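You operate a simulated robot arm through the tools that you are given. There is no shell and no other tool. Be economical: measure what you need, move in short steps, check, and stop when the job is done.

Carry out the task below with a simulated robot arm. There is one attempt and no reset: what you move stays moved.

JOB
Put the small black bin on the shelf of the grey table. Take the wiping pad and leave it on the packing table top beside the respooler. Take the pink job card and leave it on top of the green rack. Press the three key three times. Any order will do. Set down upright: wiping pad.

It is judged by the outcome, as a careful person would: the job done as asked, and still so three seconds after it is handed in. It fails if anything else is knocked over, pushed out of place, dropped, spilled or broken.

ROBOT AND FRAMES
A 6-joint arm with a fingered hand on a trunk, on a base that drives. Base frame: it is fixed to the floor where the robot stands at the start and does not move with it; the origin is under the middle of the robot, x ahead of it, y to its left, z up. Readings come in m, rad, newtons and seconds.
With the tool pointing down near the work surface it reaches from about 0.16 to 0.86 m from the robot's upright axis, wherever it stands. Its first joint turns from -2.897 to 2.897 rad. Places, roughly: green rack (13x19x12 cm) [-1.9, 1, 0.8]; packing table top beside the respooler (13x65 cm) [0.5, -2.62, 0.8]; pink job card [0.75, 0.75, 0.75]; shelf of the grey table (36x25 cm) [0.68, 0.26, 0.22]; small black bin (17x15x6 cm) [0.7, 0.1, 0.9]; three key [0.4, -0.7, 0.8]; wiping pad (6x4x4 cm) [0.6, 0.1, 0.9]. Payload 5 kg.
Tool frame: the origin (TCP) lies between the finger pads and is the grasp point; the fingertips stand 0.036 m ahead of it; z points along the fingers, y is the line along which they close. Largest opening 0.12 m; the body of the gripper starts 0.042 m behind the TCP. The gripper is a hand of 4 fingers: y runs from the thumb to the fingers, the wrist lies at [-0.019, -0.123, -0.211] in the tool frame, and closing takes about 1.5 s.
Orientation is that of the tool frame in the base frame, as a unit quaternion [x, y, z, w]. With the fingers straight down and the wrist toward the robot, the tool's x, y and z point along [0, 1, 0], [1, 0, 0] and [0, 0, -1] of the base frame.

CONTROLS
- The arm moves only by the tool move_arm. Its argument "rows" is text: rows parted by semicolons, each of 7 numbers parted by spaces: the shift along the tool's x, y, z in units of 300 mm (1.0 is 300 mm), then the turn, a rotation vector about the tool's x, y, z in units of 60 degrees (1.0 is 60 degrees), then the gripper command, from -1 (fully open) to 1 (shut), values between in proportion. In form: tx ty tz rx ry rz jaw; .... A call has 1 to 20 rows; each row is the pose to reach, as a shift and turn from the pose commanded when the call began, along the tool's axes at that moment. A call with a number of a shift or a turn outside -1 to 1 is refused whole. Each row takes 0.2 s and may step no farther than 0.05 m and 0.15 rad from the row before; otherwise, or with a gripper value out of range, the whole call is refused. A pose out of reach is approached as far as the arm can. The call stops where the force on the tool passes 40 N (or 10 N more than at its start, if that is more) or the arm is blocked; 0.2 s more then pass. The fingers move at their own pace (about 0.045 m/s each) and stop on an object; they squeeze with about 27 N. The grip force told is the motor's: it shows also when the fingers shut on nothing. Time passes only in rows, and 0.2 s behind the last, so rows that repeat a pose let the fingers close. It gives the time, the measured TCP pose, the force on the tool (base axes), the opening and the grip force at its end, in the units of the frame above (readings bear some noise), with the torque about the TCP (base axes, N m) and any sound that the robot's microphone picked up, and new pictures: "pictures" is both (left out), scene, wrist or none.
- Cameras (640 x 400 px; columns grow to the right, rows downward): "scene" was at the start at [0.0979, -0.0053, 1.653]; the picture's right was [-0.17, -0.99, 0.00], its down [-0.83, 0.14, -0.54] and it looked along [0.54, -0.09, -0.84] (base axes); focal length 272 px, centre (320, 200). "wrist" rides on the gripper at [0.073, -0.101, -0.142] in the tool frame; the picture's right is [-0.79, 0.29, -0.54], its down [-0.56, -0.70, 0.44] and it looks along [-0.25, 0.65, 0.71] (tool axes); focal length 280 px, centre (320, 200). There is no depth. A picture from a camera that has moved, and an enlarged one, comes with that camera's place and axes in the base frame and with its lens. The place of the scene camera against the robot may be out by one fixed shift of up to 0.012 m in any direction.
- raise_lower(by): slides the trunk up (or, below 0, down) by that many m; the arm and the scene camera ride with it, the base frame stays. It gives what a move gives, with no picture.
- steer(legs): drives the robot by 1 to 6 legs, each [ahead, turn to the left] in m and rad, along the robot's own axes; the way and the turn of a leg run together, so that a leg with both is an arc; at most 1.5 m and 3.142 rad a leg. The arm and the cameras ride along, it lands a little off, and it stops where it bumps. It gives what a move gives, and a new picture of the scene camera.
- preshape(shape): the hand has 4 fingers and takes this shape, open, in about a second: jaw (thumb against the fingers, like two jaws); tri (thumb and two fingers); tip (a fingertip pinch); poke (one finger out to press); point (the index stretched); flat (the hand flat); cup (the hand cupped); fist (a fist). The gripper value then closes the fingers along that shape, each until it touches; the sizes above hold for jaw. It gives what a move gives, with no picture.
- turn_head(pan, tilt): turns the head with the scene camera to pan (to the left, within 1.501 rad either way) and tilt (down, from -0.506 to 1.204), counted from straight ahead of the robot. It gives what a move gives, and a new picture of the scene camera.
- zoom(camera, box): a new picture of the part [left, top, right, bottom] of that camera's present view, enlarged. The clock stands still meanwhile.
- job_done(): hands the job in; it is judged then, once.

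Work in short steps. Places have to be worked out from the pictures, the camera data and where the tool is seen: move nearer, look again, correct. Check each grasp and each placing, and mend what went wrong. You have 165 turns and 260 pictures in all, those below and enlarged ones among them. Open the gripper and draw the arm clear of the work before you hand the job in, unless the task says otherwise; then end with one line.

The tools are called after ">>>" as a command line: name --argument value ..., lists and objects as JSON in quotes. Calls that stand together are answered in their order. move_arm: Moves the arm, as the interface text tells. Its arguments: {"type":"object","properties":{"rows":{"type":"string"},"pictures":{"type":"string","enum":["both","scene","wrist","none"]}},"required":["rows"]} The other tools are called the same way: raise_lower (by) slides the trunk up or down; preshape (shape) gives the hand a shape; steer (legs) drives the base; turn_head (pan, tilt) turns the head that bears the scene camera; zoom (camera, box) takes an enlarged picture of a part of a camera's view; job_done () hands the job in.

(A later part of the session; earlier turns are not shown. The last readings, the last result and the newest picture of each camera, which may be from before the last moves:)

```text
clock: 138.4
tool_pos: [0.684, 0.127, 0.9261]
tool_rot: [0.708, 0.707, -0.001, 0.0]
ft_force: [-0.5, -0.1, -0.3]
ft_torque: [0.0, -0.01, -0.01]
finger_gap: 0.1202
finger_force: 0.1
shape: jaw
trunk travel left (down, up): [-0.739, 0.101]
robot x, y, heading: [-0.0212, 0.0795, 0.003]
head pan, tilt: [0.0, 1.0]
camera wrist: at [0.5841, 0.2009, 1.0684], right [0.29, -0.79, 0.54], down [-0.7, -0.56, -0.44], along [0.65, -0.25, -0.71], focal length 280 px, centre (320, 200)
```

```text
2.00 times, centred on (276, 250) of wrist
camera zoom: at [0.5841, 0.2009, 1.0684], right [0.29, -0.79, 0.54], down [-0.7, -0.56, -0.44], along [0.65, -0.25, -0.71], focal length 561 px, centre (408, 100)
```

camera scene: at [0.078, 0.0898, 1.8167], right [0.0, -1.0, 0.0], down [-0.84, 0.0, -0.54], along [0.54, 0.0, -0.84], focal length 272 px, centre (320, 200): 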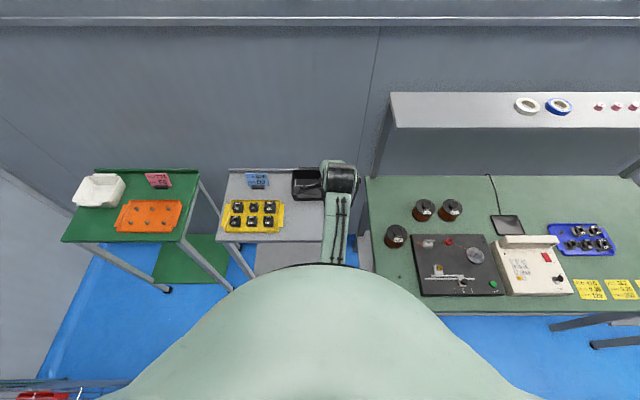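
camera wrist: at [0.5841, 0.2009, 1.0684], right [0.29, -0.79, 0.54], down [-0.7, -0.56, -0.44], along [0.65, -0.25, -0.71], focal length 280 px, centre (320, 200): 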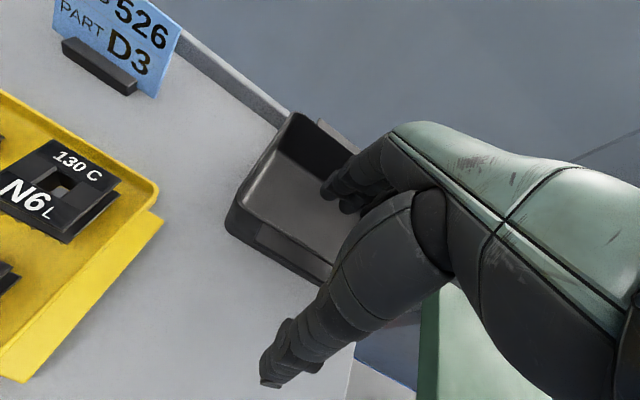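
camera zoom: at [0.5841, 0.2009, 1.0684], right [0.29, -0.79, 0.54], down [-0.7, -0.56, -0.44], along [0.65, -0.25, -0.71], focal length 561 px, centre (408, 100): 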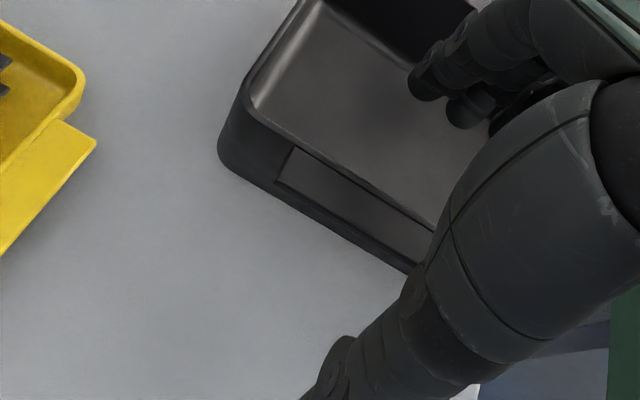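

Tab spans x≈0.677–0.688 at z≈0.895; the TCP is centred. I descend the last 3 cm and close.

>>> move_arm --rows "0 0 0.05 0 0 0 -1; 0 0 0.09 0 0 0 -1; 0 0 0.117 0 0 0 -1; 0 0 0.117 0 0 0 -1" --pictures "none"

>>> move_arm --rows "0 0 0 0 0 0 0; 0 0 0 0 0 0 1; 0 0 0 0 0 0 1; 0 0 0 0 0 0 1; 0 0 0 0 0 0 1; 0 0 0 0 0 0 1; 0 0 0 0 0 0 1; 0 0 0 0 0 0 1; 0 0 0 0 0 0 1" --pictures "wrist"

```text
clock: 139.4
tool_pos: [0.6837, 0.1267, 0.8891]
tool_rot: [0.708, 0.706, 0.0, 0.0]
ft_force: [0.0, -0.3, 0.5]
ft_torque: [0.02, -0.01, 0.0]
finger_gap: 0.1201
finger_force: 0.1
shape: jaw
trunk travel left (down, up): [-0.739, 0.101]
robot x, y, heading: [-0.0195, 0.0866, -0.006]
head pan, tilt: [0.0, 1.0]
```

```text
clock: 141.4
tool_pos: [0.6849, 0.1273, 0.8917]
tool_rot: [0.708, 0.707, 0.0, 0.0]
ft_force: [1.5, -0.2, 4.9]
ft_torque: [-0.09, -0.73, 0.15]
finger_gap: 0.0172
finger_force: 27.5
shape: jaw
trunk travel left (down, up): [-0.739, 0.101]
robot x, y, heading: [-0.0195, 0.0826, 0.0]
head pan, tilt: [0.0, 1.0]
camera wrist: at [0.5844, 0.2007, 1.0331], right [0.29, -0.79, 0.54], down [-0.7, -0.56, -0.44], along [0.65, -0.25, -0.71], focal length 280 px, centre (320, 200)
```

wrist: 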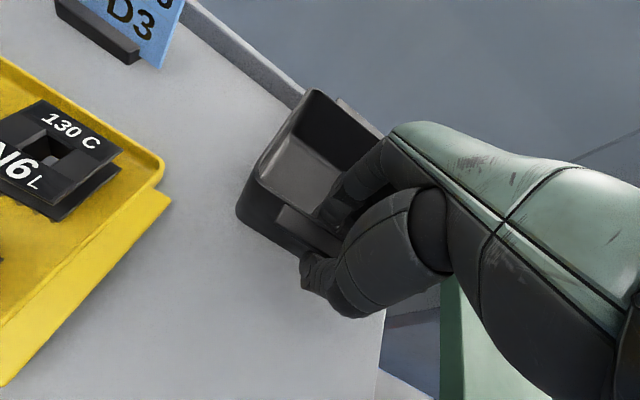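

Gripped at a 17 mm gap (wall plus tab). I lift and check the bin stays level.

>>> move_arm --rows "0 0 -0.06 0 0 0 1; 0 0 -0.15 0 0 0 1; 0 0 -0.3 0 0 0 1; 0 0 -0.4 0 0 0 1; 0 0 -0.4 0 0 0 1"

>>> zoom --camera "scene" --box '[220, 130, 400, 270]'

```text
clock: 142.6
tool_pos: [0.6852, 0.1286, 1.0079]
tool_rot: [0.708, 0.706, -0.001, -0.001]
ft_force: [-0.2, 0.5, -1.2]
ft_torque: [0.0, 0.07, 0.0]
finger_gap: 0.0148
finger_force: 26.7
shape: jaw
trunk travel left (down, up): [-0.739, 0.101]
robot x, y, heading: [-0.0165, 0.084, 0.003]
head pan, tilt: [0.0, 1.0]
camera scene: at [0.0789, 0.0892, 1.7166], right [0.0, -1.0, 0.0], down [-0.84, 0.0, -0.54], along [0.54, 0.0, -0.84], focal length 272 px, centre (320, 200)
camera wrist: at [0.5852, 0.2018, 1.1501], right [0.29, -0.79, 0.54], down [-0.7, -0.56, -0.44], along [0.65, -0.25, -0.72], focal length 280 px, centre (320, 200)
```

scene: 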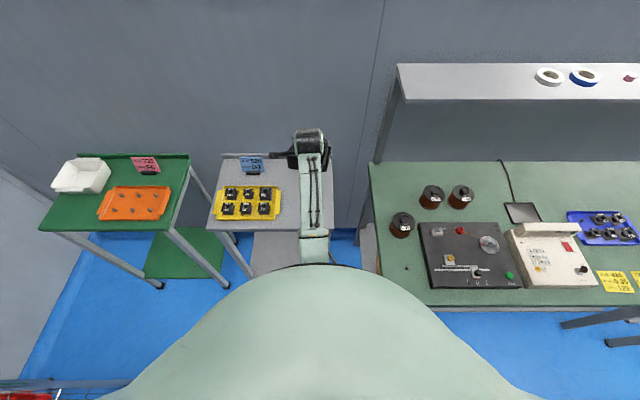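
wrist: 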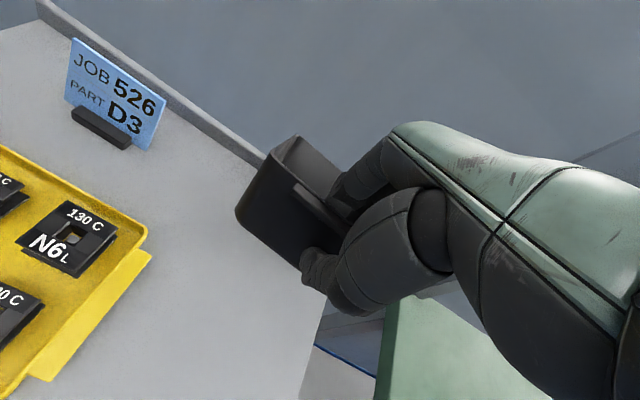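

```text
2.86 times, centred on (310, 200) of scene
camera zoom: at [0.0789, 0.0892, 1.7166], right [0.0, -1.0, 0.0], down [-0.84, 0.0, -0.54], along [0.54, 0.0, -0.84], focal length 777 px, centre (349, 200)
```

zoom: 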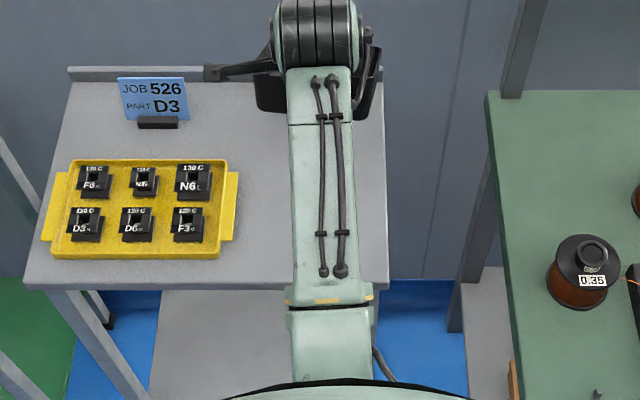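

The bin hangs nose-down somewhat but is held. I back off from the table, then level it by pitching the hand.

>>> steer --legs '[[-0.5, 0]]'

>>> move_arm --rows "0 0 0 -0.14 0 0 1; 0 0 0 -0.28 0 0 1; 0 0 0 -0.42 0 0 1; 0 0 0 -0.5 0 0 1; 0 0 0 -0.5 0 0 1"

>>> zoom --camera "scene" --box '[220, 150, 400, 290]'

```text
clock: 145.8
tool_pos: [0.1807, 0.1313, 1.0072]
tool_rot: [0.707, 0.707, -0.001, -0.001]
ft_force: [0.3, 0.3, -1.5]
ft_torque: [0.03, 0.07, -0.02]
finger_gap: 0.0151
finger_force: 27.0
shape: jaw
trunk travel left (down, up): [-0.739, 0.101]
robot x, y, heading: [-0.5275, 0.0837, 0.002]
head pan, tilt: [0.0, 1.0]
camera scene: at [-0.4236, 0.0899, 1.7166], right [0.0, -1.0, 0.0], down [-0.84, 0.0, -0.54], along [0.54, 0.0, -0.84], focal length 272 px, centre (320, 200)
```

scene: 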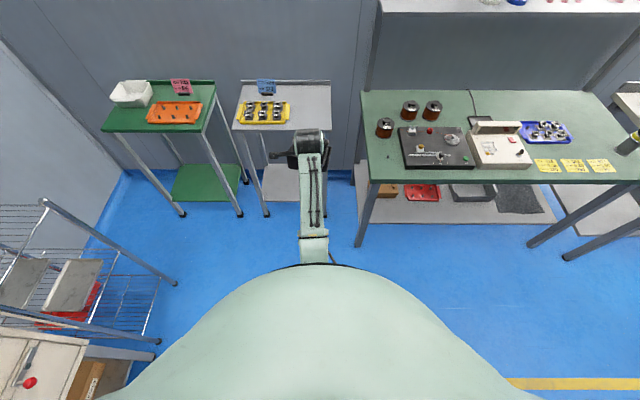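

```text
clock: 147.0
tool_pos: [0.1823, 0.1313, 1.0096]
tool_rot: [0.683, 0.683, 0.182, 0.183]
ft_force: [0.6, 0.4, -2.0]
ft_torque: [0.02, 0.12, 0.01]
finger_gap: 0.0153
finger_force: 27.1
shape: jaw
trunk travel left (down, up): [-0.739, 0.101]
robot x, y, heading: [-0.5241, 0.0851, 0.007]
head pan, tilt: [0.0, 1.0]
camera scene: at [-0.4235, 0.0899, 1.7166], right [0.0, -1.0, 0.0], down [-0.84, 0.0, -0.54], along [0.54, 0.0, -0.84], focal length 272 px, centre (320, 200)
camera wrist: at [0.0246, 0.2048, 1.0803], right [-0.02, -0.79, 0.61], down [-0.39, -0.56, -0.73], along [0.92, -0.25, -0.29], focal length 280 px, centre (320, 200)
```

scene: 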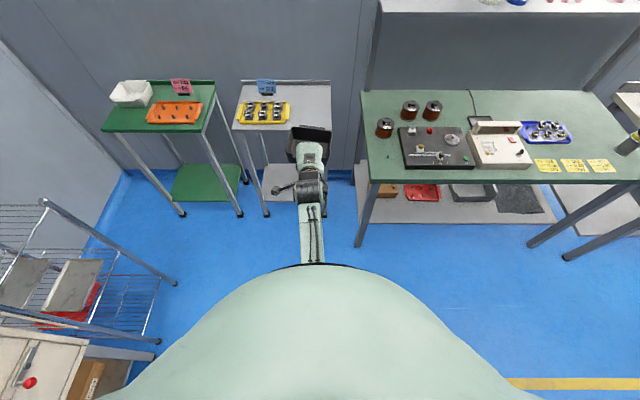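
wrist: 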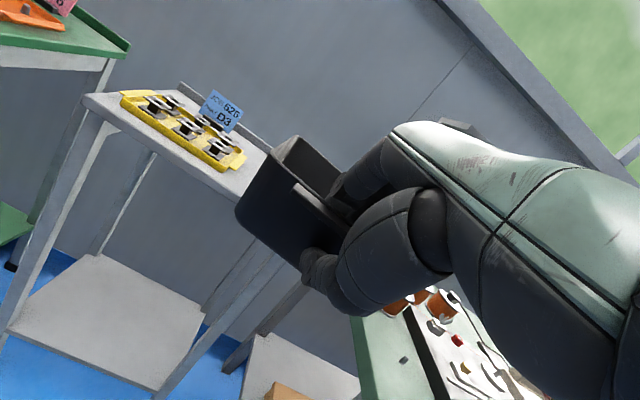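

```text
2.86 times, centred on (310, 220) of scene
camera zoom: at [-0.4235, 0.0899, 1.7166], right [0.0, -1.0, 0.0], down [-0.84, 0.0, -0.54], along [0.54, 0.0, -0.84], focal length 777 px, centre (349, 143)
```

zoom: 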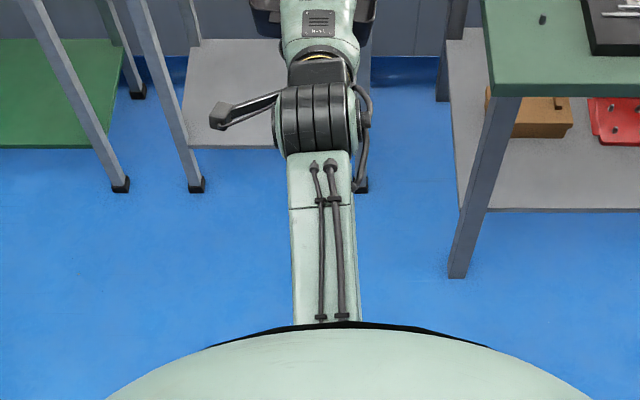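

>>> zoom --camera "wrist" --box '[210, 110, 390, 300]'

```text
2.11 times, centred on (300, 205) of wrist
camera zoom: at [0.0246, 0.2048, 1.0803], right [-0.02, -0.79, 0.61], down [-0.39, -0.56, -0.73], along [0.92, -0.25, -0.29], focal length 590 px, centre (362, 190)
```

zoom: 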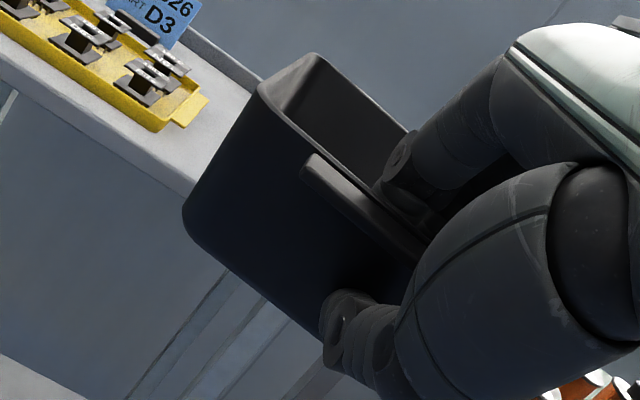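

>>> zoom --camera "scene" --box '[270, 110, 350, 180]'

```text
5.71 times, centred on (310, 145) of scene
camera zoom: at [-0.4235, 0.0899, 1.7166], right [0.0, -1.0, 0.0], down [-0.84, 0.0, -0.54], along [0.54, 0.0, -0.84], focal length 1555 px, centre (377, 514)
```

zoom: 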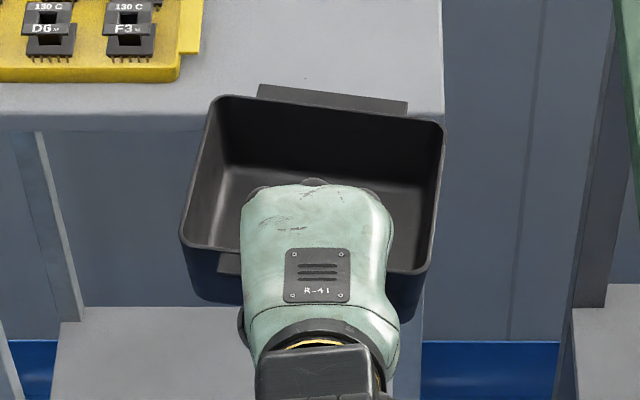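

The bin is close to level now with the hand pitched 30°. I shift the arm sideways to y≈0.26 and forward a bit.

>>> move_arm --rows "0.11 0.07 0.04 0 0 0 1; 0.22 0.14 0.08 0 0 0 1; 0.33 0.21 0.125 0 0 0 1; 0.43 0.289 0.167 0 0 0 1; 0.43 0.289 0.167 0 0 0 1" --pictures "none"

>>> raise_lower --by -0.35

>>> turn_head --pan 0.15 --tilt 0.8

```text
clock: 148.2
tool_pos: [0.2799, 0.2601, 1.0054]
tool_rot: [0.682, 0.684, 0.183, 0.182]
ft_force: [-0.6, -0.6, -2.4]
ft_torque: [-0.01, 0.09, -0.01]
finger_gap: 0.0152
finger_force: 27.0
shape: jaw
trunk travel left (down, up): [-0.739, 0.101]
robot x, y, heading: [-0.5214, 0.0851, 0.003]
head pan, tilt: [0.0, 1.0]
```

```text
clock: 151.7
tool_pos: [0.2816, 0.2604, 0.6559]
tool_rot: [0.682, 0.684, 0.183, 0.182]
ft_force: [0.7, -0.3, -0.9]
ft_torque: [-0.01, 0.09, 0.03]
finger_gap: 0.0152
finger_force: 27.2
shape: jaw
trunk travel left (down, up): [-0.389, 0.451]
robot x, y, heading: [-0.5226, 0.0839, 0.003]
head pan, tilt: [0.0, 1.0]
```

```text
clock: 152.4
tool_pos: [0.2814, 0.2603, 0.6551]
tool_rot: [0.683, 0.684, 0.182, 0.182]
ft_force: [0.1, -0.2, -1.9]
ft_torque: [-0.02, 0.11, -0.03]
finger_gap: 0.0152
finger_force: 26.8
shape: jaw
trunk travel left (down, up): [-0.389, 0.451]
robot x, y, heading: [-0.5235, 0.0823, 0.001]
head pan, tilt: [0.15, 0.799]
camera scene: at [-0.4138, 0.102, 1.3817], right [0.15, -0.99, 0.0], down [-0.71, -0.11, -0.7], along [0.69, 0.1, -0.72], focal length 272 px, centre (320, 200)
```

scene: 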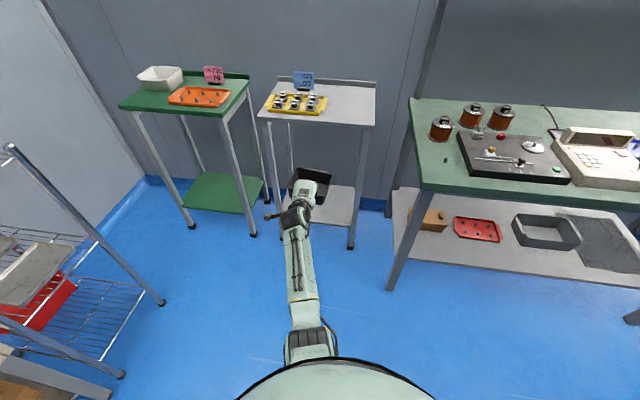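

Lower further to about TCP z=0.36.

>>> raise_lower --by -0.29

>>> turn_head --pan 0.2 --tilt 0.5

>>> zoom --camera "scene" --box '[220, 160, 420, 310]'

```text
clock: 155.3
tool_pos: [0.2818, 0.2608, 0.3674]
tool_rot: [0.683, 0.684, 0.182, 0.182]
ft_force: [0.2, 0.0, -1.5]
ft_torque: [0.04, 0.12, 0.02]
finger_gap: 0.0152
finger_force: 26.9
shape: jaw
trunk travel left (down, up): [-0.099, 0.741]
robot x, y, heading: [-0.5237, 0.0835, 0.003]
head pan, tilt: [0.15, 0.799]
```

```text
clock: 156.1
tool_pos: [0.2818, 0.2621, 0.3669]
tool_rot: [0.682, 0.684, 0.182, 0.182]
ft_force: [-0.2, -0.4, -1.7]
ft_torque: [0.01, 0.12, -0.01]
finger_gap: 0.0152
finger_force: 27.1
shape: jaw
trunk travel left (down, up): [-0.099, 0.741]
robot x, y, heading: [-0.5237, 0.0846, 0.007]
head pan, tilt: [0.201, 0.499]
camera scene: at [-0.4045, 0.1081, 1.1177], right [0.2, -0.98, 0.0], down [-0.47, -0.1, -0.88], along [0.86, 0.18, -0.48], focal length 272 px, centre (320, 200)
```

scene: 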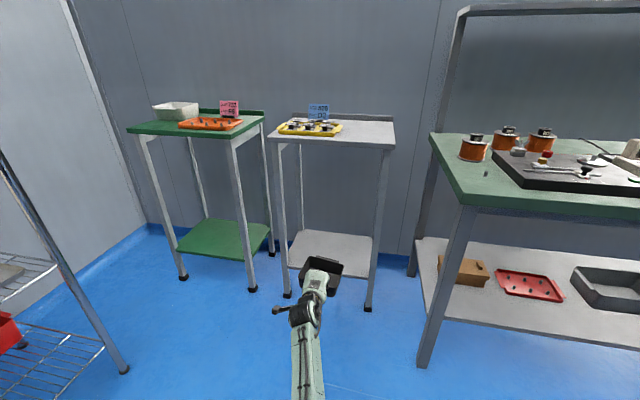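

```text
2.67 times, centred on (320, 235) of scene
camera zoom: at [-0.4045, 0.1081, 1.1177], right [0.2, -0.98, 0.0], down [-0.47, -0.1, -0.88], along [0.86, 0.18, -0.48], focal length 726 px, centre (320, 107)
```

zoom: 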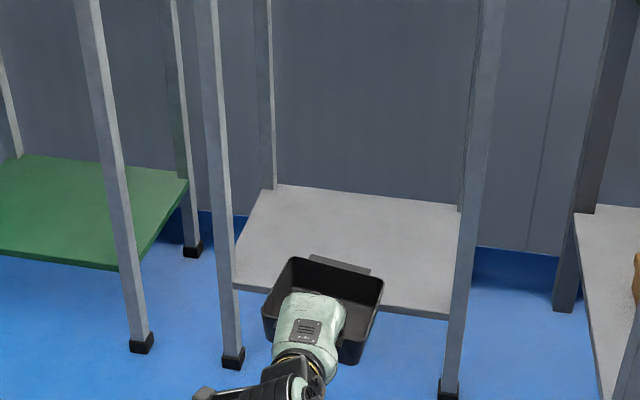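

Shelf is clear: x≈0.52–0.84, y≈0.08–0.46, z≈0.22; the bin sits between the legs in y. I drive forward 0.30 m so the bin goes over the shelf.

>>> steer --legs '[[0.3, 0]]'

>>> zoom --camera "scene" --box '[220, 180, 420, 330]'

```text
clock: 158.3
tool_pos: [0.5866, 0.2553, 0.3646]
tool_rot: [0.685, 0.681, 0.182, 0.182]
ft_force: [-0.5, 0.2, -1.6]
ft_torque: [0.03, 0.13, 0.01]
finger_gap: 0.0153
finger_force: 27.2
shape: jaw
trunk travel left (down, up): [-0.099, 0.741]
robot x, y, heading: [-0.2214, 0.0787, -0.003]
head pan, tilt: [0.201, 0.499]
camera scene: at [-0.0998, 0.1066, 1.1177], right [0.19, -0.98, 0.0], down [-0.47, -0.09, -0.88], along [0.86, 0.17, -0.48], focal length 272 px, centre (320, 200)
```

scene: 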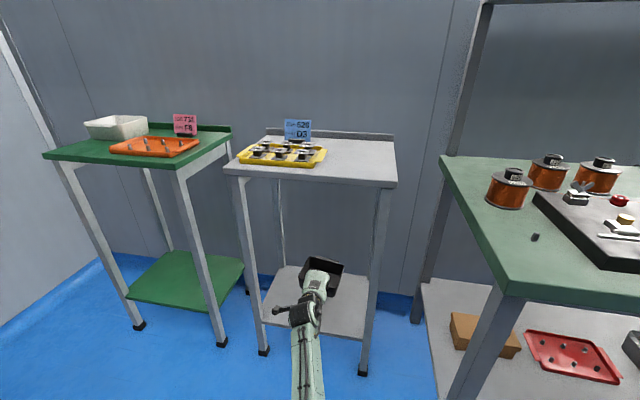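

```text
2.67 times, centred on (320, 255) of scene
camera zoom: at [-0.0998, 0.1066, 1.1177], right [0.19, -0.98, 0.0], down [-0.47, -0.09, -0.88], along [0.86, 0.17, -0.48], focal length 726 px, centre (320, 53)
```

zoom: 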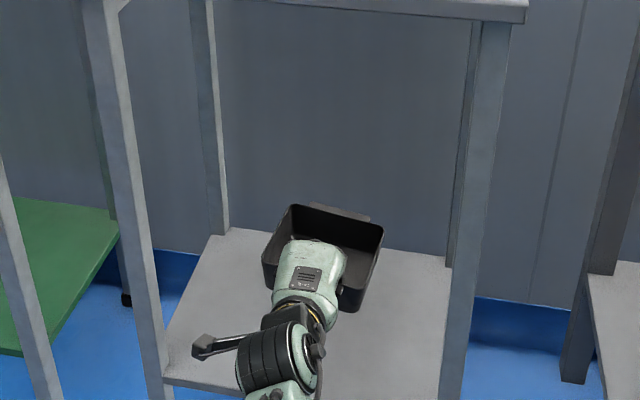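

Well placed. I lower with the trunk in steps, watching force.

>>> raise_lower --by -0.05

>>> turn_head --pan 0.25 --tilt 0.75

>>> zoom --camera "scene" --box '[230, 130, 400, 260]'

```text
clock: 159.2
tool_pos: [0.5865, 0.2552, 0.3156]
tool_rot: [0.685, 0.682, 0.182, 0.182]
ft_force: [0.3, -0.1, -1.5]
ft_torque: [0.01, 0.13, -0.03]
finger_gap: 0.0151
finger_force: 27.4
shape: jaw
trunk travel left (down, up): [-0.049, 0.791]
robot x, y, heading: [-0.2212, 0.0806, -0.005]
head pan, tilt: [0.201, 0.499]
```

```text
clock: 160.0
tool_pos: [0.5858, 0.2548, 0.3156]
tool_rot: [0.685, 0.682, 0.182, 0.183]
ft_force: [-0.5, -0.1, -0.6]
ft_torque: [0.03, 0.11, -0.02]
finger_gap: 0.0151
finger_force: 26.9
shape: jaw
trunk travel left (down, up): [-0.049, 0.791]
robot x, y, heading: [-0.2168, 0.0802, -0.004]
head pan, tilt: [0.25, 0.75]
camera scene: at [-0.1087, 0.109, 1.0458], right [0.24, -0.97, 0.0], down [-0.66, -0.16, -0.73], along [0.71, 0.18, -0.68], focal length 272 px, centre (320, 200)
```

scene: 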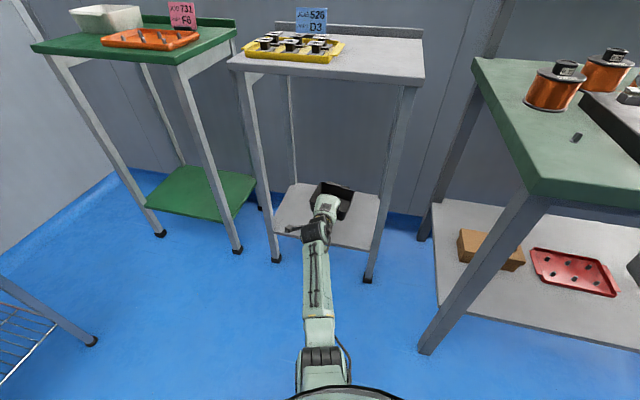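

```text
3.08 times, centred on (315, 195) of scene
camera zoom: at [-0.1087, 0.109, 1.0458], right [0.24, -0.97, 0.0], down [-0.66, -0.16, -0.73], along [0.71, 0.18, -0.68], focal length 837 px, centre (335, 215)
```

zoom: 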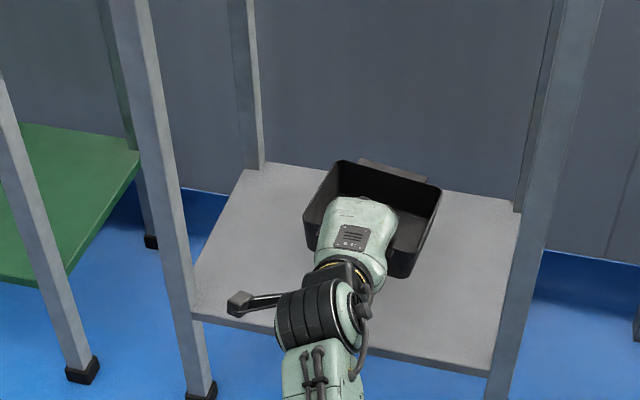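

>>> raise_lower --by -0.02

>>> raise_lower --by -0.01

```text
clock: 160.7
tool_pos: [0.5867, 0.2538, 0.2961]
tool_rot: [0.685, 0.681, 0.182, 0.183]
ft_force: [0.7, -0.3, -1.0]
ft_torque: [-0.02, 0.1, 0.03]
finger_gap: 0.015
finger_force: 26.6
shape: jaw
trunk travel left (down, up): [-0.029, 0.811]
robot x, y, heading: [-0.2165, 0.0839, -0.005]
head pan, tilt: [0.25, 0.75]
```

```text
clock: 161.3
tool_pos: [0.5868, 0.2534, 0.2849]
tool_rot: [0.685, 0.682, 0.182, 0.183]
ft_force: [0.6, 0.3, -1.5]
ft_torque: [0.02, 0.15, -0.01]
finger_gap: 0.015
finger_force: 26.6
shape: jaw
trunk travel left (down, up): [-0.019, 0.821]
robot x, y, heading: [-0.2163, 0.082, -0.007]
head pan, tilt: [0.25, 0.75]
```

>>> raise_lower --by -0.01

>>> raise_lower --by -0.008

>>> zoom --camera "scene" --box '[230, 130, 400, 260]'

```text
clock: 161.8
tool_pos: [0.5859, 0.2549, 0.276]
tool_rot: [0.685, 0.681, 0.182, 0.184]
ft_force: [-0.3, -1.0, -0.4]
ft_torque: [0.0, 0.12, 0.0]
finger_gap: 0.0151
finger_force: 26.8
shape: jaw
trunk travel left (down, up): [-0.009, 0.831]
robot x, y, heading: [-0.2194, 0.0829, -0.01]
head pan, tilt: [0.25, 0.75]
```

```text
clock: 162.4
tool_pos: [0.5859, 0.2552, 0.2676]
tool_rot: [0.685, 0.681, 0.182, 0.182]
ft_force: [0.5, 0.8, -1.7]
ft_torque: [-0.01, 0.09, 0.01]
finger_gap: 0.0152
finger_force: 26.9
shape: jaw
trunk travel left (down, up): [-0.001, 0.839]
robot x, y, heading: [-0.2183, 0.0822, -0.008]
head pan, tilt: [0.25, 0.75]
```

```text
3.08 times, centred on (315, 195) of scene
camera zoom: at [-0.1088, 0.1089, 0.9978], right [0.24, -0.97, 0.0], down [-0.66, -0.16, -0.73], along [0.71, 0.18, -0.68], focal length 837 px, centre (335, 215)
```

zoom: 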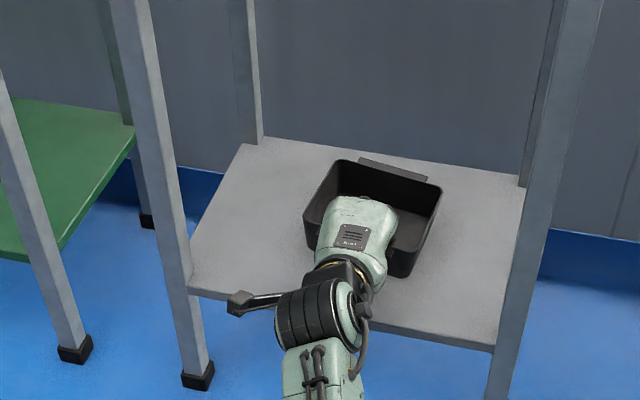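

No contact yet and the trunk is at its bottom; I continue with the arm, in small steps.

>>> move_arm --rows "0 -0.0083 0.0144 0 0 0 1; 0 -0.0167 0.0289 0 0 0 1; 0 -0.025 0.0433 0 0 0 1; 0 -0.025 0.0433 0 0 0 1" --pictures "none"

>>> move_arm --rows "0 -0.0083 0.0144 0 0 0 1; 0 -0.0167 0.0289 0 0 0 1; 0 -0.0167 0.0289 0 0 0 1" --pictures "scene"

```text
clock: 163.4
tool_pos: [0.5869, 0.255, 0.2573]
tool_rot: [0.684, 0.681, 0.185, 0.185]
ft_force: [-5.0, 0.0, 19.8]
ft_torque: [-0.08, -0.1, 0.06]
finger_gap: 0.0166
finger_force: 27.1
shape: jaw
trunk travel left (down, up): [-0.001, 0.839]
robot x, y, heading: [-0.2168, 0.0845, -0.011]
head pan, tilt: [0.25, 0.75]
```

```text
clock: 164.2
tool_pos: [0.5868, 0.2551, 0.247]
tool_rot: [0.685, 0.68, 0.184, 0.185]
ft_force: [-3.6, 0.3, 25.6]
ft_torque: [-0.01, -0.34, 0.01]
finger_gap: 0.0175
finger_force: 27.1
shape: jaw
trunk travel left (down, up): [-0.001, 0.839]
robot x, y, heading: [-0.2199, 0.0798, -0.008]
head pan, tilt: [0.25, 0.75]
camera scene: at [-0.1117, 0.1083, 0.9983], right [0.24, -0.97, 0.0], down [-0.66, -0.16, -0.73], along [0.71, 0.18, -0.68], focal length 272 px, centre (320, 200)
```

scene: 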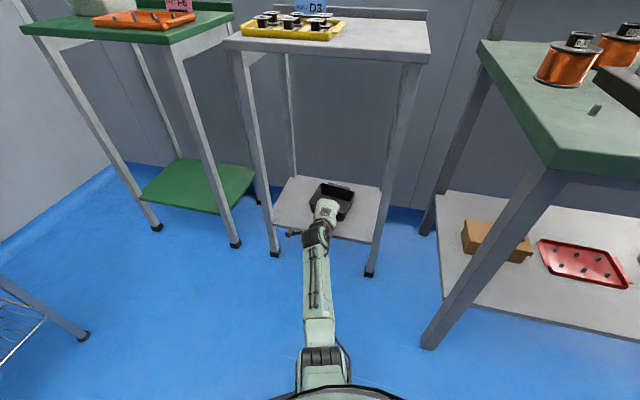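

The bin rests on the shelf (25 N). I open slightly while easing up a few millimetres so the thumb does not press the shelf.

>>> move_arm --rows "0 0.012 -0.02 0 0 0 0.6; 0 0.012 -0.02 0 0 0 0.3; 0 0.012 -0.02 0 0 0 0.2; 0 0.012 -0.02 0 0 0 0.2" --pictures "wrist"

>>> zoom --camera "scene" --box '[250, 150, 400, 260]'

```text
clock: 165.2
tool_pos: [0.5859, 0.2548, 0.2523]
tool_rot: [0.685, 0.681, 0.184, 0.183]
ft_force: [4.6, 0.3, 16.4]
ft_torque: [0.16, -0.27, 0.01]
finger_gap: 0.0425
finger_force: 0.1
shape: jaw
trunk travel left (down, up): [-0.001, 0.839]
robot x, y, heading: [-0.2189, 0.0819, -0.005]
head pan, tilt: [0.25, 0.75]
camera wrist: at [0.4286, 0.3289, 0.3241], right [-0.03, -0.79, 0.61], down [-0.39, -0.56, -0.73], along [0.92, -0.26, -0.29], focal length 280 px, centre (320, 200)
```

wrist: 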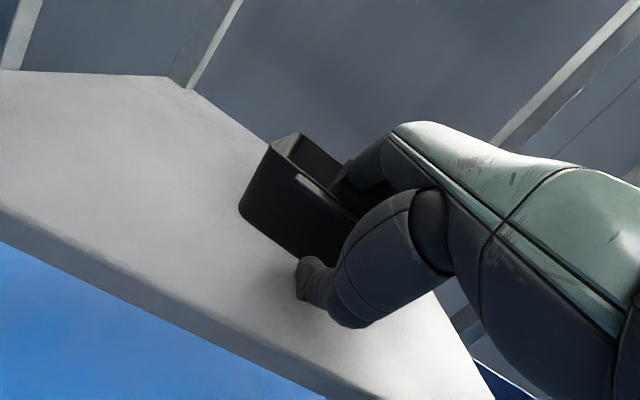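

```text
3.64 times, centred on (325, 205) of scene
camera zoom: at [-0.1107, 0.1085, 0.9981], right [0.24, -0.97, 0.0], down [-0.66, -0.16, -0.73], along [0.71, 0.18, -0.68], focal length 989 px, centre (302, 182)
```

zoom: 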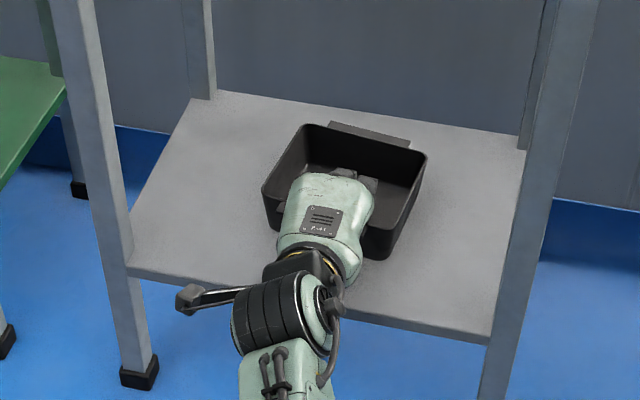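

I withdraw along the finger axis, which keeps both wall sides clear, opening more as height allows.

>>> move_arm --rows "0 0 -0.03 0 0 0 0.2; 0 0 -0.05 0 0 0 0; 0 0 -0.08 0 0 0 -0.1; 0 0 -0.12 0 0 0 -0.1; 0 0 -0.12 0 0 0 -0.1" --pictures "scene"

>>> zoom --camera "scene" --box '[250, 150, 400, 260]'

```text
clock: 166.4
tool_pos: [0.5686, 0.2546, 0.2794]
tool_rot: [0.685, 0.681, 0.181, 0.183]
ft_force: [-0.8, 0.8, -0.3]
ft_torque: [-0.03, 0.02, 0.01]
finger_gap: 0.0656
finger_force: 0.0
shape: jaw
trunk travel left (down, up): [-0.001, 0.839]
robot x, y, heading: [-0.2168, 0.0827, -0.009]
head pan, tilt: [0.25, 0.75]
camera scene: at [-0.109, 0.1089, 0.9977], right [0.24, -0.97, 0.0], down [-0.66, -0.16, -0.73], along [0.71, 0.18, -0.68], focal length 272 px, centre (320, 200)
```

scene: 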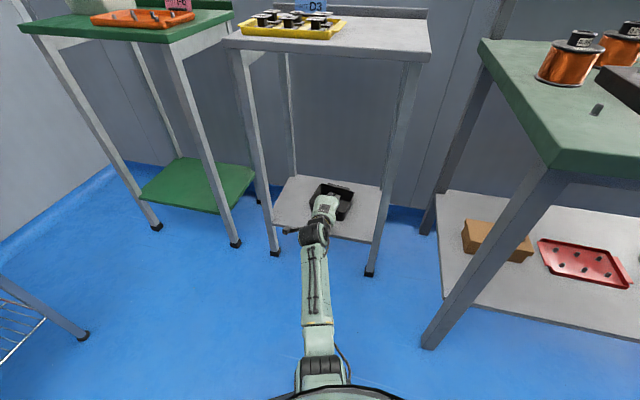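

```text
3.64 times, centred on (325, 205) of scene
camera zoom: at [-0.109, 0.1089, 0.9977], right [0.24, -0.97, 0.0], down [-0.66, -0.16, -0.73], along [0.71, 0.18, -0.68], focal length 989 px, centre (302, 182)
```

zoom: 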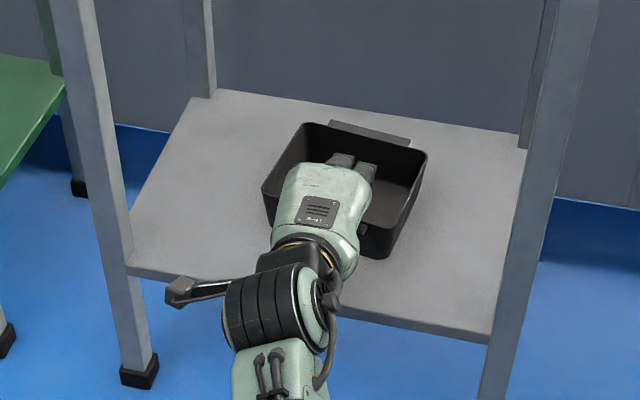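

The bin stayed put. Retract further along the fingers, then straight up.

>>> move_arm --rows "0 0 -0.08 0 0 0 -0.1; 0 0 -0.16 0 0 0 -0.1; 0 0.02 -0.25 0 0 0 -0.1; 0 0.04 -0.32 0 0 0 -0.1; 0 0.04 -0.32 0 0 0 -0.1" --pictures "scene"

>>> zoom --camera "scene" --box '[250, 150, 400, 260]'

```text
clock: 167.6
tool_pos: [0.5297, 0.2563, 0.3691]
tool_rot: [0.686, 0.681, 0.182, 0.183]
ft_force: [0.9, 0.1, -0.2]
ft_torque: [0.02, 0.0, -0.02]
finger_gap: 0.0657
finger_force: 0.1
shape: jaw
trunk travel left (down, up): [-0.001, 0.839]
robot x, y, heading: [-0.2189, 0.0802, -0.003]
head pan, tilt: [0.25, 0.75]
camera scene: at [-0.109, 0.1089, 0.9978], right [0.24, -0.97, 0.0], down [-0.66, -0.16, -0.73], along [0.71, 0.18, -0.68], focal length 272 px, centre (320, 200)
```

scene: 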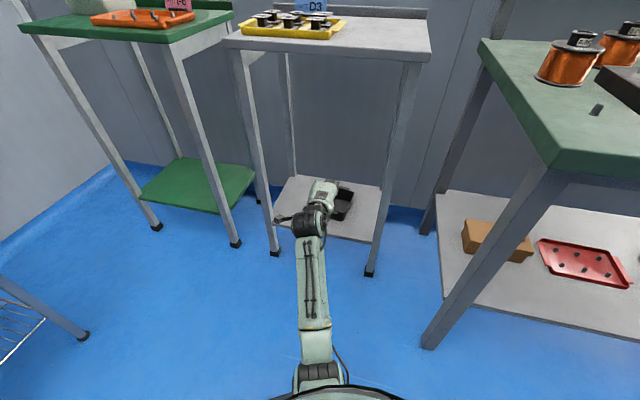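

```text
3.64 times, centred on (325, 205) of scene
camera zoom: at [-0.109, 0.1089, 0.9978], right [0.24, -0.97, 0.0], down [-0.66, -0.16, -0.73], along [0.71, 0.18, -0.68], focal length 989 px, centre (302, 182)
```

zoom: 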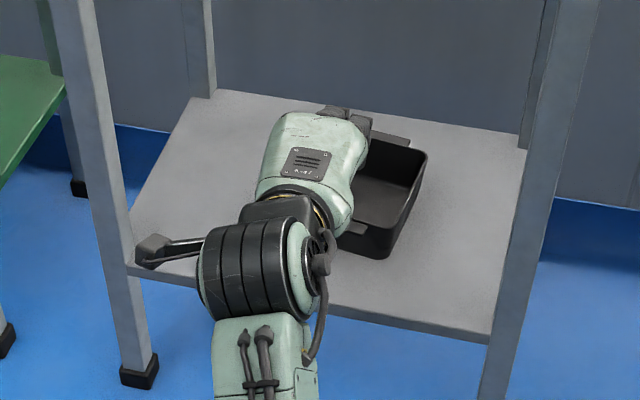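

Hand is clear of the bin. I back out straight, then check the bin.

>>> steer --legs '[[-0.4, 0]]'

>>> raise_lower --by 0.6

>>> turn_head --pan 0.3 --tilt 0.7

>>> zoom --camera "scene" --box '[150, 60, 410, 260]'

```text
clock: 170.3
tool_pos: [0.1376, 0.2549, 0.3692]
tool_rot: [0.687, 0.679, 0.181, 0.183]
ft_force: [-0.2, -0.7, -0.1]
ft_torque: [0.04, -0.01, 0.02]
finger_gap: 0.0656
finger_force: 0.1
shape: jaw
trunk travel left (down, up): [-0.001, 0.839]
robot x, y, heading: [-0.6112, 0.0878, -0.013]
head pan, tilt: [0.25, 0.75]
camera scene: at [-0.5024, 0.1118, 0.9978], right [0.23, -0.97, 0.0], down [-0.66, -0.16, -0.73], along [0.71, 0.17, -0.68], focal length 272 px, centre (320, 200)
```

scene: 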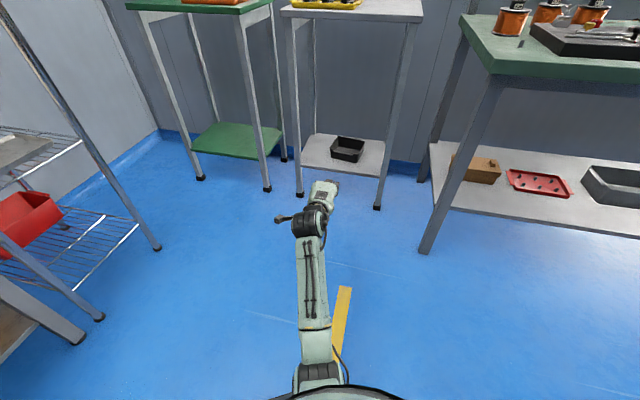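

```text
refused: 0.6 is not a number from -0.4 to 0.4
```

```text
clock: 170.9
tool_pos: [0.1383, 0.2542, 0.3703]
tool_rot: [0.687, 0.679, 0.181, 0.183]
ft_force: [0.5, 0.4, 0.3]
ft_torque: [0.0, 0.0, 0.0]
finger_gap: 0.0656
finger_force: 0.0
shape: jaw
trunk travel left (down, up): [-0.001, 0.839]
robot x, y, heading: [-0.6078, 0.0878, -0.017]
head pan, tilt: [0.3, 0.7]
camera scene: at [-0.5015, 0.1164, 1.002], right [0.28, -0.96, 0.0], down [-0.62, -0.18, -0.76], along [0.73, 0.22, -0.64], focal length 272 px, centre (320, 200)
```

scene: 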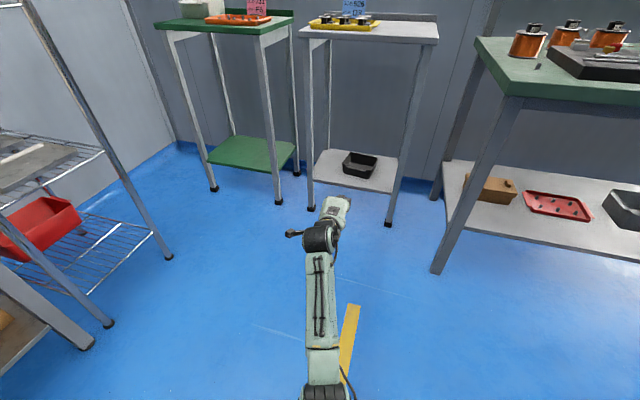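

```text
2.00 times, centred on (280, 160) of scene
camera zoom: at [-0.5015, 0.1164, 1.002], right [0.28, -0.96, 0.0], down [-0.62, -0.18, -0.76], along [0.73, 0.22, -0.64], focal length 544 px, centre (400, 280)
```

zoom: 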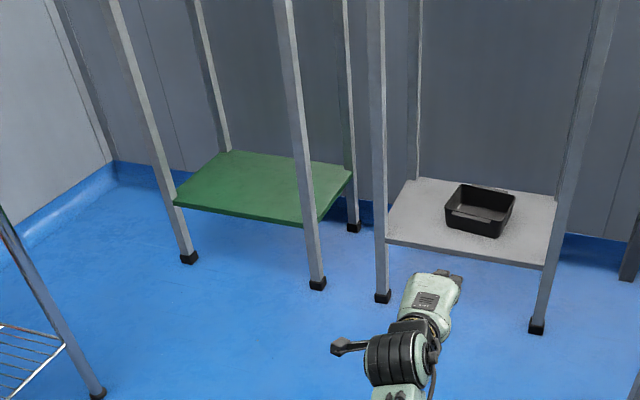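

The bin sits level on the shelf. Next the card: raise the trunk and bring the arm back to tool-down.

>>> raise_lower --by 0.4

>>> raise_lower --by 0.25

>>> move_arm --rows "-0.05 -0.06 -0.1 0 0 0 -1; -0.1 -0.12 -0.2 0 0 0 -1; -0.15 -0.18 -0.3 0 0 0 -1; -0.2 -0.24 -0.4 0.12 0 0 -1; -0.25 -0.267 -0.5 0.25 0 0 -1; -0.3 -0.267 -0.54 0.38 0 0 -1; -0.3 -0.267 -0.54 0.5 0 0 -1; -0.3 -0.267 -0.54 0.5 0 0 -1" --pictures "none"

>>> turn_head --pan 0.7 --tilt 0.6

```text
clock: 174.7
tool_pos: [0.1382, 0.2532, 0.769]
tool_rot: [0.687, 0.679, 0.182, 0.184]
ft_force: [0.2, -0.6, 0.0]
ft_torque: [0.02, 0.0, 0.01]
finger_gap: 0.066
finger_force: 0.0
shape: jaw
trunk travel left (down, up): [-0.401, 0.439]
robot x, y, heading: [-0.6122, 0.0834, -0.011]
head pan, tilt: [0.3, 0.7]
```

```text
clock: 177.3
tool_pos: [0.1392, 0.2535, 1.0191]
tool_rot: [0.687, 0.679, 0.181, 0.184]
ft_force: [0.6, 0.1, 0.5]
ft_torque: [0.0, 0.05, -0.01]
finger_gap: 0.0656
finger_force: 0.1
shape: jaw
trunk travel left (down, up): [-0.651, 0.189]
robot x, y, heading: [-0.6133, 0.0845, -0.017]
head pan, tilt: [0.3, 0.7]
```

```text
clock: 179.1
tool_pos: [-0.0014, 0.1651, 1.0977]
tool_rot: [0.711, 0.703, 0.0, 0.0]
ft_force: [-0.3, 0.1, 0.5]
ft_torque: [0.0, -0.04, 0.0]
finger_gap: 0.1198
finger_force: 0.0
shape: jaw
out of reach, approached as far as the arm can: row 7, 8
trunk travel left (down, up): [-0.651, 0.189]
robot x, y, heading: [-0.6129, 0.0864, -0.014]
head pan, tilt: [0.3, 0.7]
```

```text
clock: 180.0
tool_pos: [-0.0008, 0.1661, 1.0977]
tool_rot: [0.711, 0.703, 0.001, 0.001]
ft_force: [-0.8, 0.4, -0.6]
ft_torque: [0.01, -0.01, 0.01]
finger_gap: 0.1198
finger_force: 0.2
shape: jaw
trunk travel left (down, up): [-0.651, 0.189]
robot x, y, heading: [-0.6129, 0.0853, -0.015]
head pan, tilt: [0.7, 0.6]
camera scene: at [-0.5143, 0.1484, 1.6606], right [0.63, -0.77, 0.0], down [-0.44, -0.36, -0.82], along [0.64, 0.52, -0.57], focal length 272 px, centre (320, 200)
```

scene: 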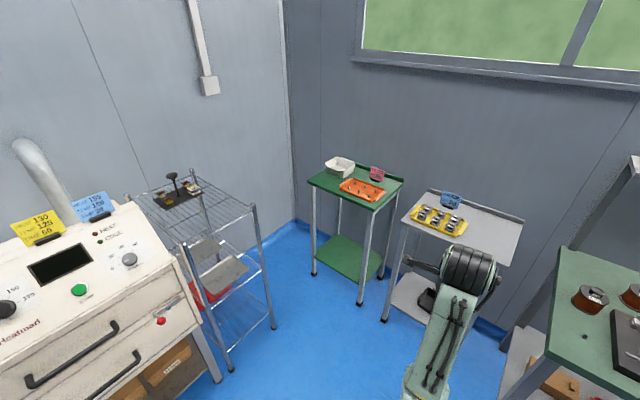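

The card is near (0.78, 0.78). I drive to about (0.05, 0.48) facing the tables.

>>> steer --legs '[[0, 0.555], [0.77, 0], [0, -0.54]]'

>>> turn_head --pan 0.35 --tilt 0.9

```text
clock: 188.1
tool_pos: [0.647, 0.6143, 1.0962]
tool_rot: [0.691, 0.723, 0.001, 0.0]
ft_force: [-1.6, 0.7, 0.1]
ft_torque: [0.01, 0.0, 0.02]
finger_gap: 0.12
finger_force: 0.0
shape: jaw
trunk travel left (down, up): [-0.651, 0.189]
robot x, y, heading: [0.04, 0.4958, 0.046]
head pan, tilt: [0.7, 0.6]
camera scene: at [0.1347, 0.5674, 1.6607], right [0.68, -0.73, 0.0], down [-0.42, -0.38, -0.83], along [0.61, 0.56, -0.56], focal length 272 px, centre (320, 200)
```

scene: 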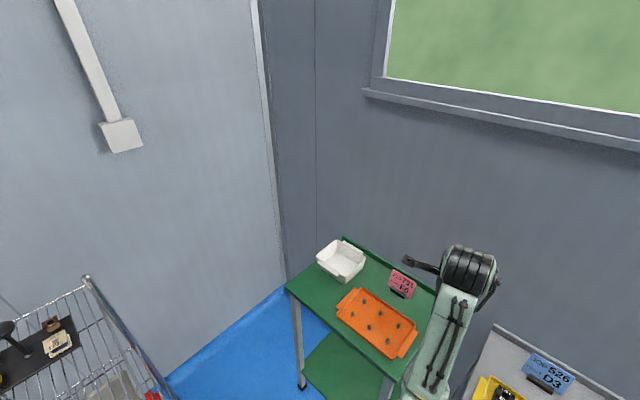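

```text
clock: 188.9
tool_pos: [0.6468, 0.6153, 1.0974]
tool_rot: [0.691, 0.723, 0.001, 0.001]
ft_force: [1.3, -0.4, 0.0]
ft_torque: [-0.03, -0.03, 0.02]
finger_gap: 0.1196
finger_force: 0.0
shape: jaw
trunk travel left (down, up): [-0.651, 0.189]
robot x, y, heading: [0.0384, 0.5005, 0.045]
head pan, tilt: [0.351, 0.901]
camera scene: at [0.1393, 0.5369, 1.6359], right [0.39, -0.92, 0.0], down [-0.72, -0.3, -0.62], along [0.57, 0.24, -0.78], focal length 272 px, centre (320, 200)
```

scene: 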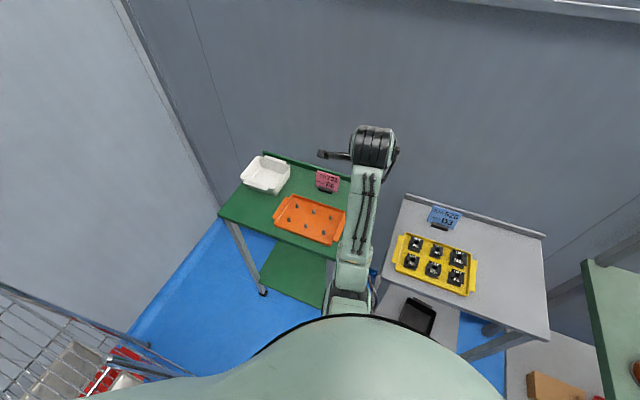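

>>> zoom --camera "scene" --box '[270, 130, 380, 220]'

>>> zoom --camera "wrist" --box '[0, 0, 640, 400]'

```text
4.44 times, centred on (325, 175) of scene
camera zoom: at [0.1393, 0.5369, 1.6359], right [0.39, -0.92, 0.0], down [-0.72, -0.3, -0.62], along [0.57, 0.24, -0.78], focal length 1209 px, centre (298, 311)
```

zoom: 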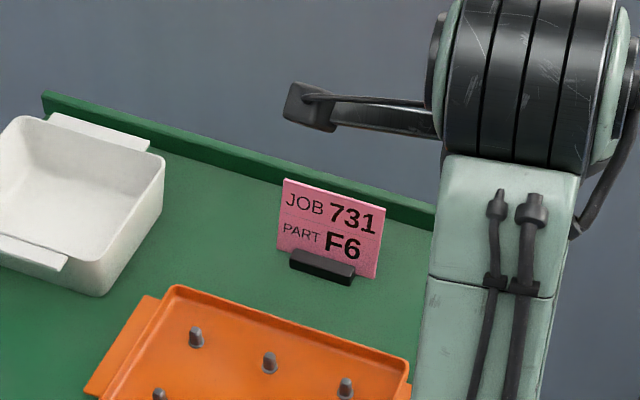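

```text
1.00 times, centred on (320, 200) of wrist (not enlarged: the box is as wide or as high as the picture)
camera zoom: at [0.5424, 0.6838, 1.2394], right [0.32, -0.78, 0.54], down [-0.67, -0.59, -0.44], along [0.66, -0.22, -0.71], focal length 280 px, centre (320, 200)
```

zoom: 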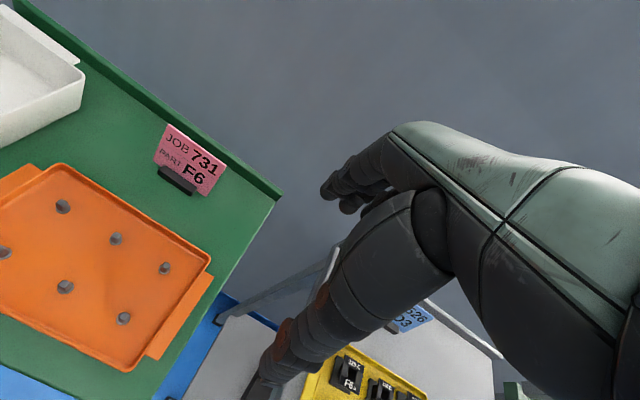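

Card base is at (0.756, 0.770, 0.863), card top near z≈0.945, x≈0.765. I move above it with a narrowed jaw.

>>> move_arm --rows "0.1 0.08 0 0 0 0 -0.17; 0.2 0.16 0.03 0 0 0 -0.17; 0.3 0.24 0.1 0 0 0 -0.17; 0.4 0.32 0.18 0 0 0 -0.17; 0.46 0.38 0.25 0 0 0 -0.17; 0.492 0.406 0.29 0 0 0 -0.17; 0.492 0.406 0.29 0 0 0 -0.17"

>>> zoom --camera "wrist" --box '[170, 130, 410, 360]'

```text
clock: 190.5
tool_pos: [0.7639, 0.7674, 1.0126]
tool_rot: [0.691, 0.723, 0.001, 0.0]
ft_force: [0.2, 0.0, 0.1]
ft_torque: [0.04, 0.0, -0.01]
finger_gap: 0.0705
finger_force: 0.0
shape: jaw
trunk travel left (down, up): [-0.651, 0.189]
robot x, y, heading: [0.0393, 0.4979, 0.047]
head pan, tilt: [0.351, 0.901]
camera scene: at [0.1392, 0.5365, 1.6359], right [0.39, -0.92, 0.0], down [-0.72, -0.3, -0.62], along [0.57, 0.24, -0.78], focal length 272 px, centre (320, 200)
camera wrist: at [0.6592, 0.836, 1.1545], right [0.32, -0.78, 0.54], down [-0.67, -0.59, -0.44], along [0.67, -0.22, -0.71], focal length 280 px, centre (320, 200)
```

scene: 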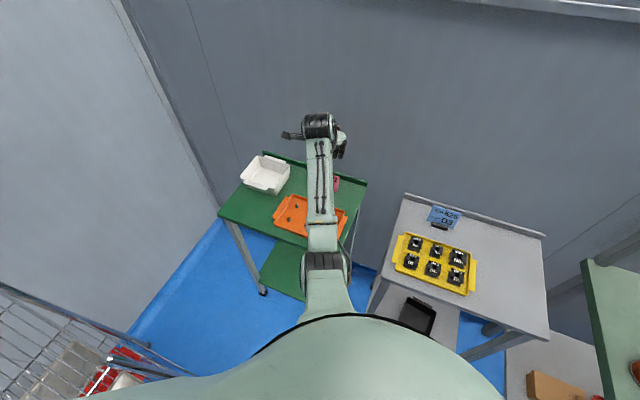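
wrist: 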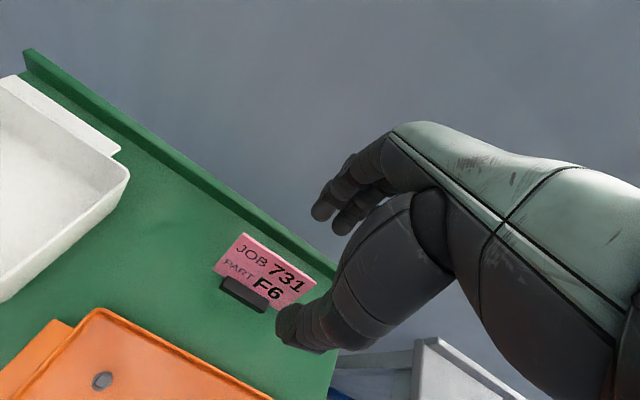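

```text
1.74 times, centred on (290, 245) of wrist
camera zoom: at [0.6592, 0.836, 1.1545], right [0.32, -0.78, 0.54], down [-0.67, -0.59, -0.44], along [0.67, -0.22, -0.71], focal length 488 px, centre (372, 122)
```

zoom: 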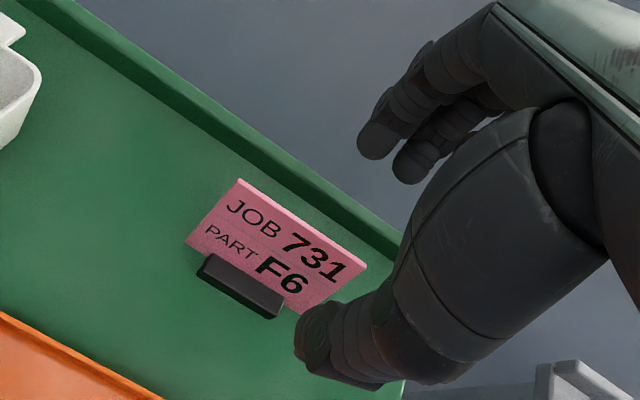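

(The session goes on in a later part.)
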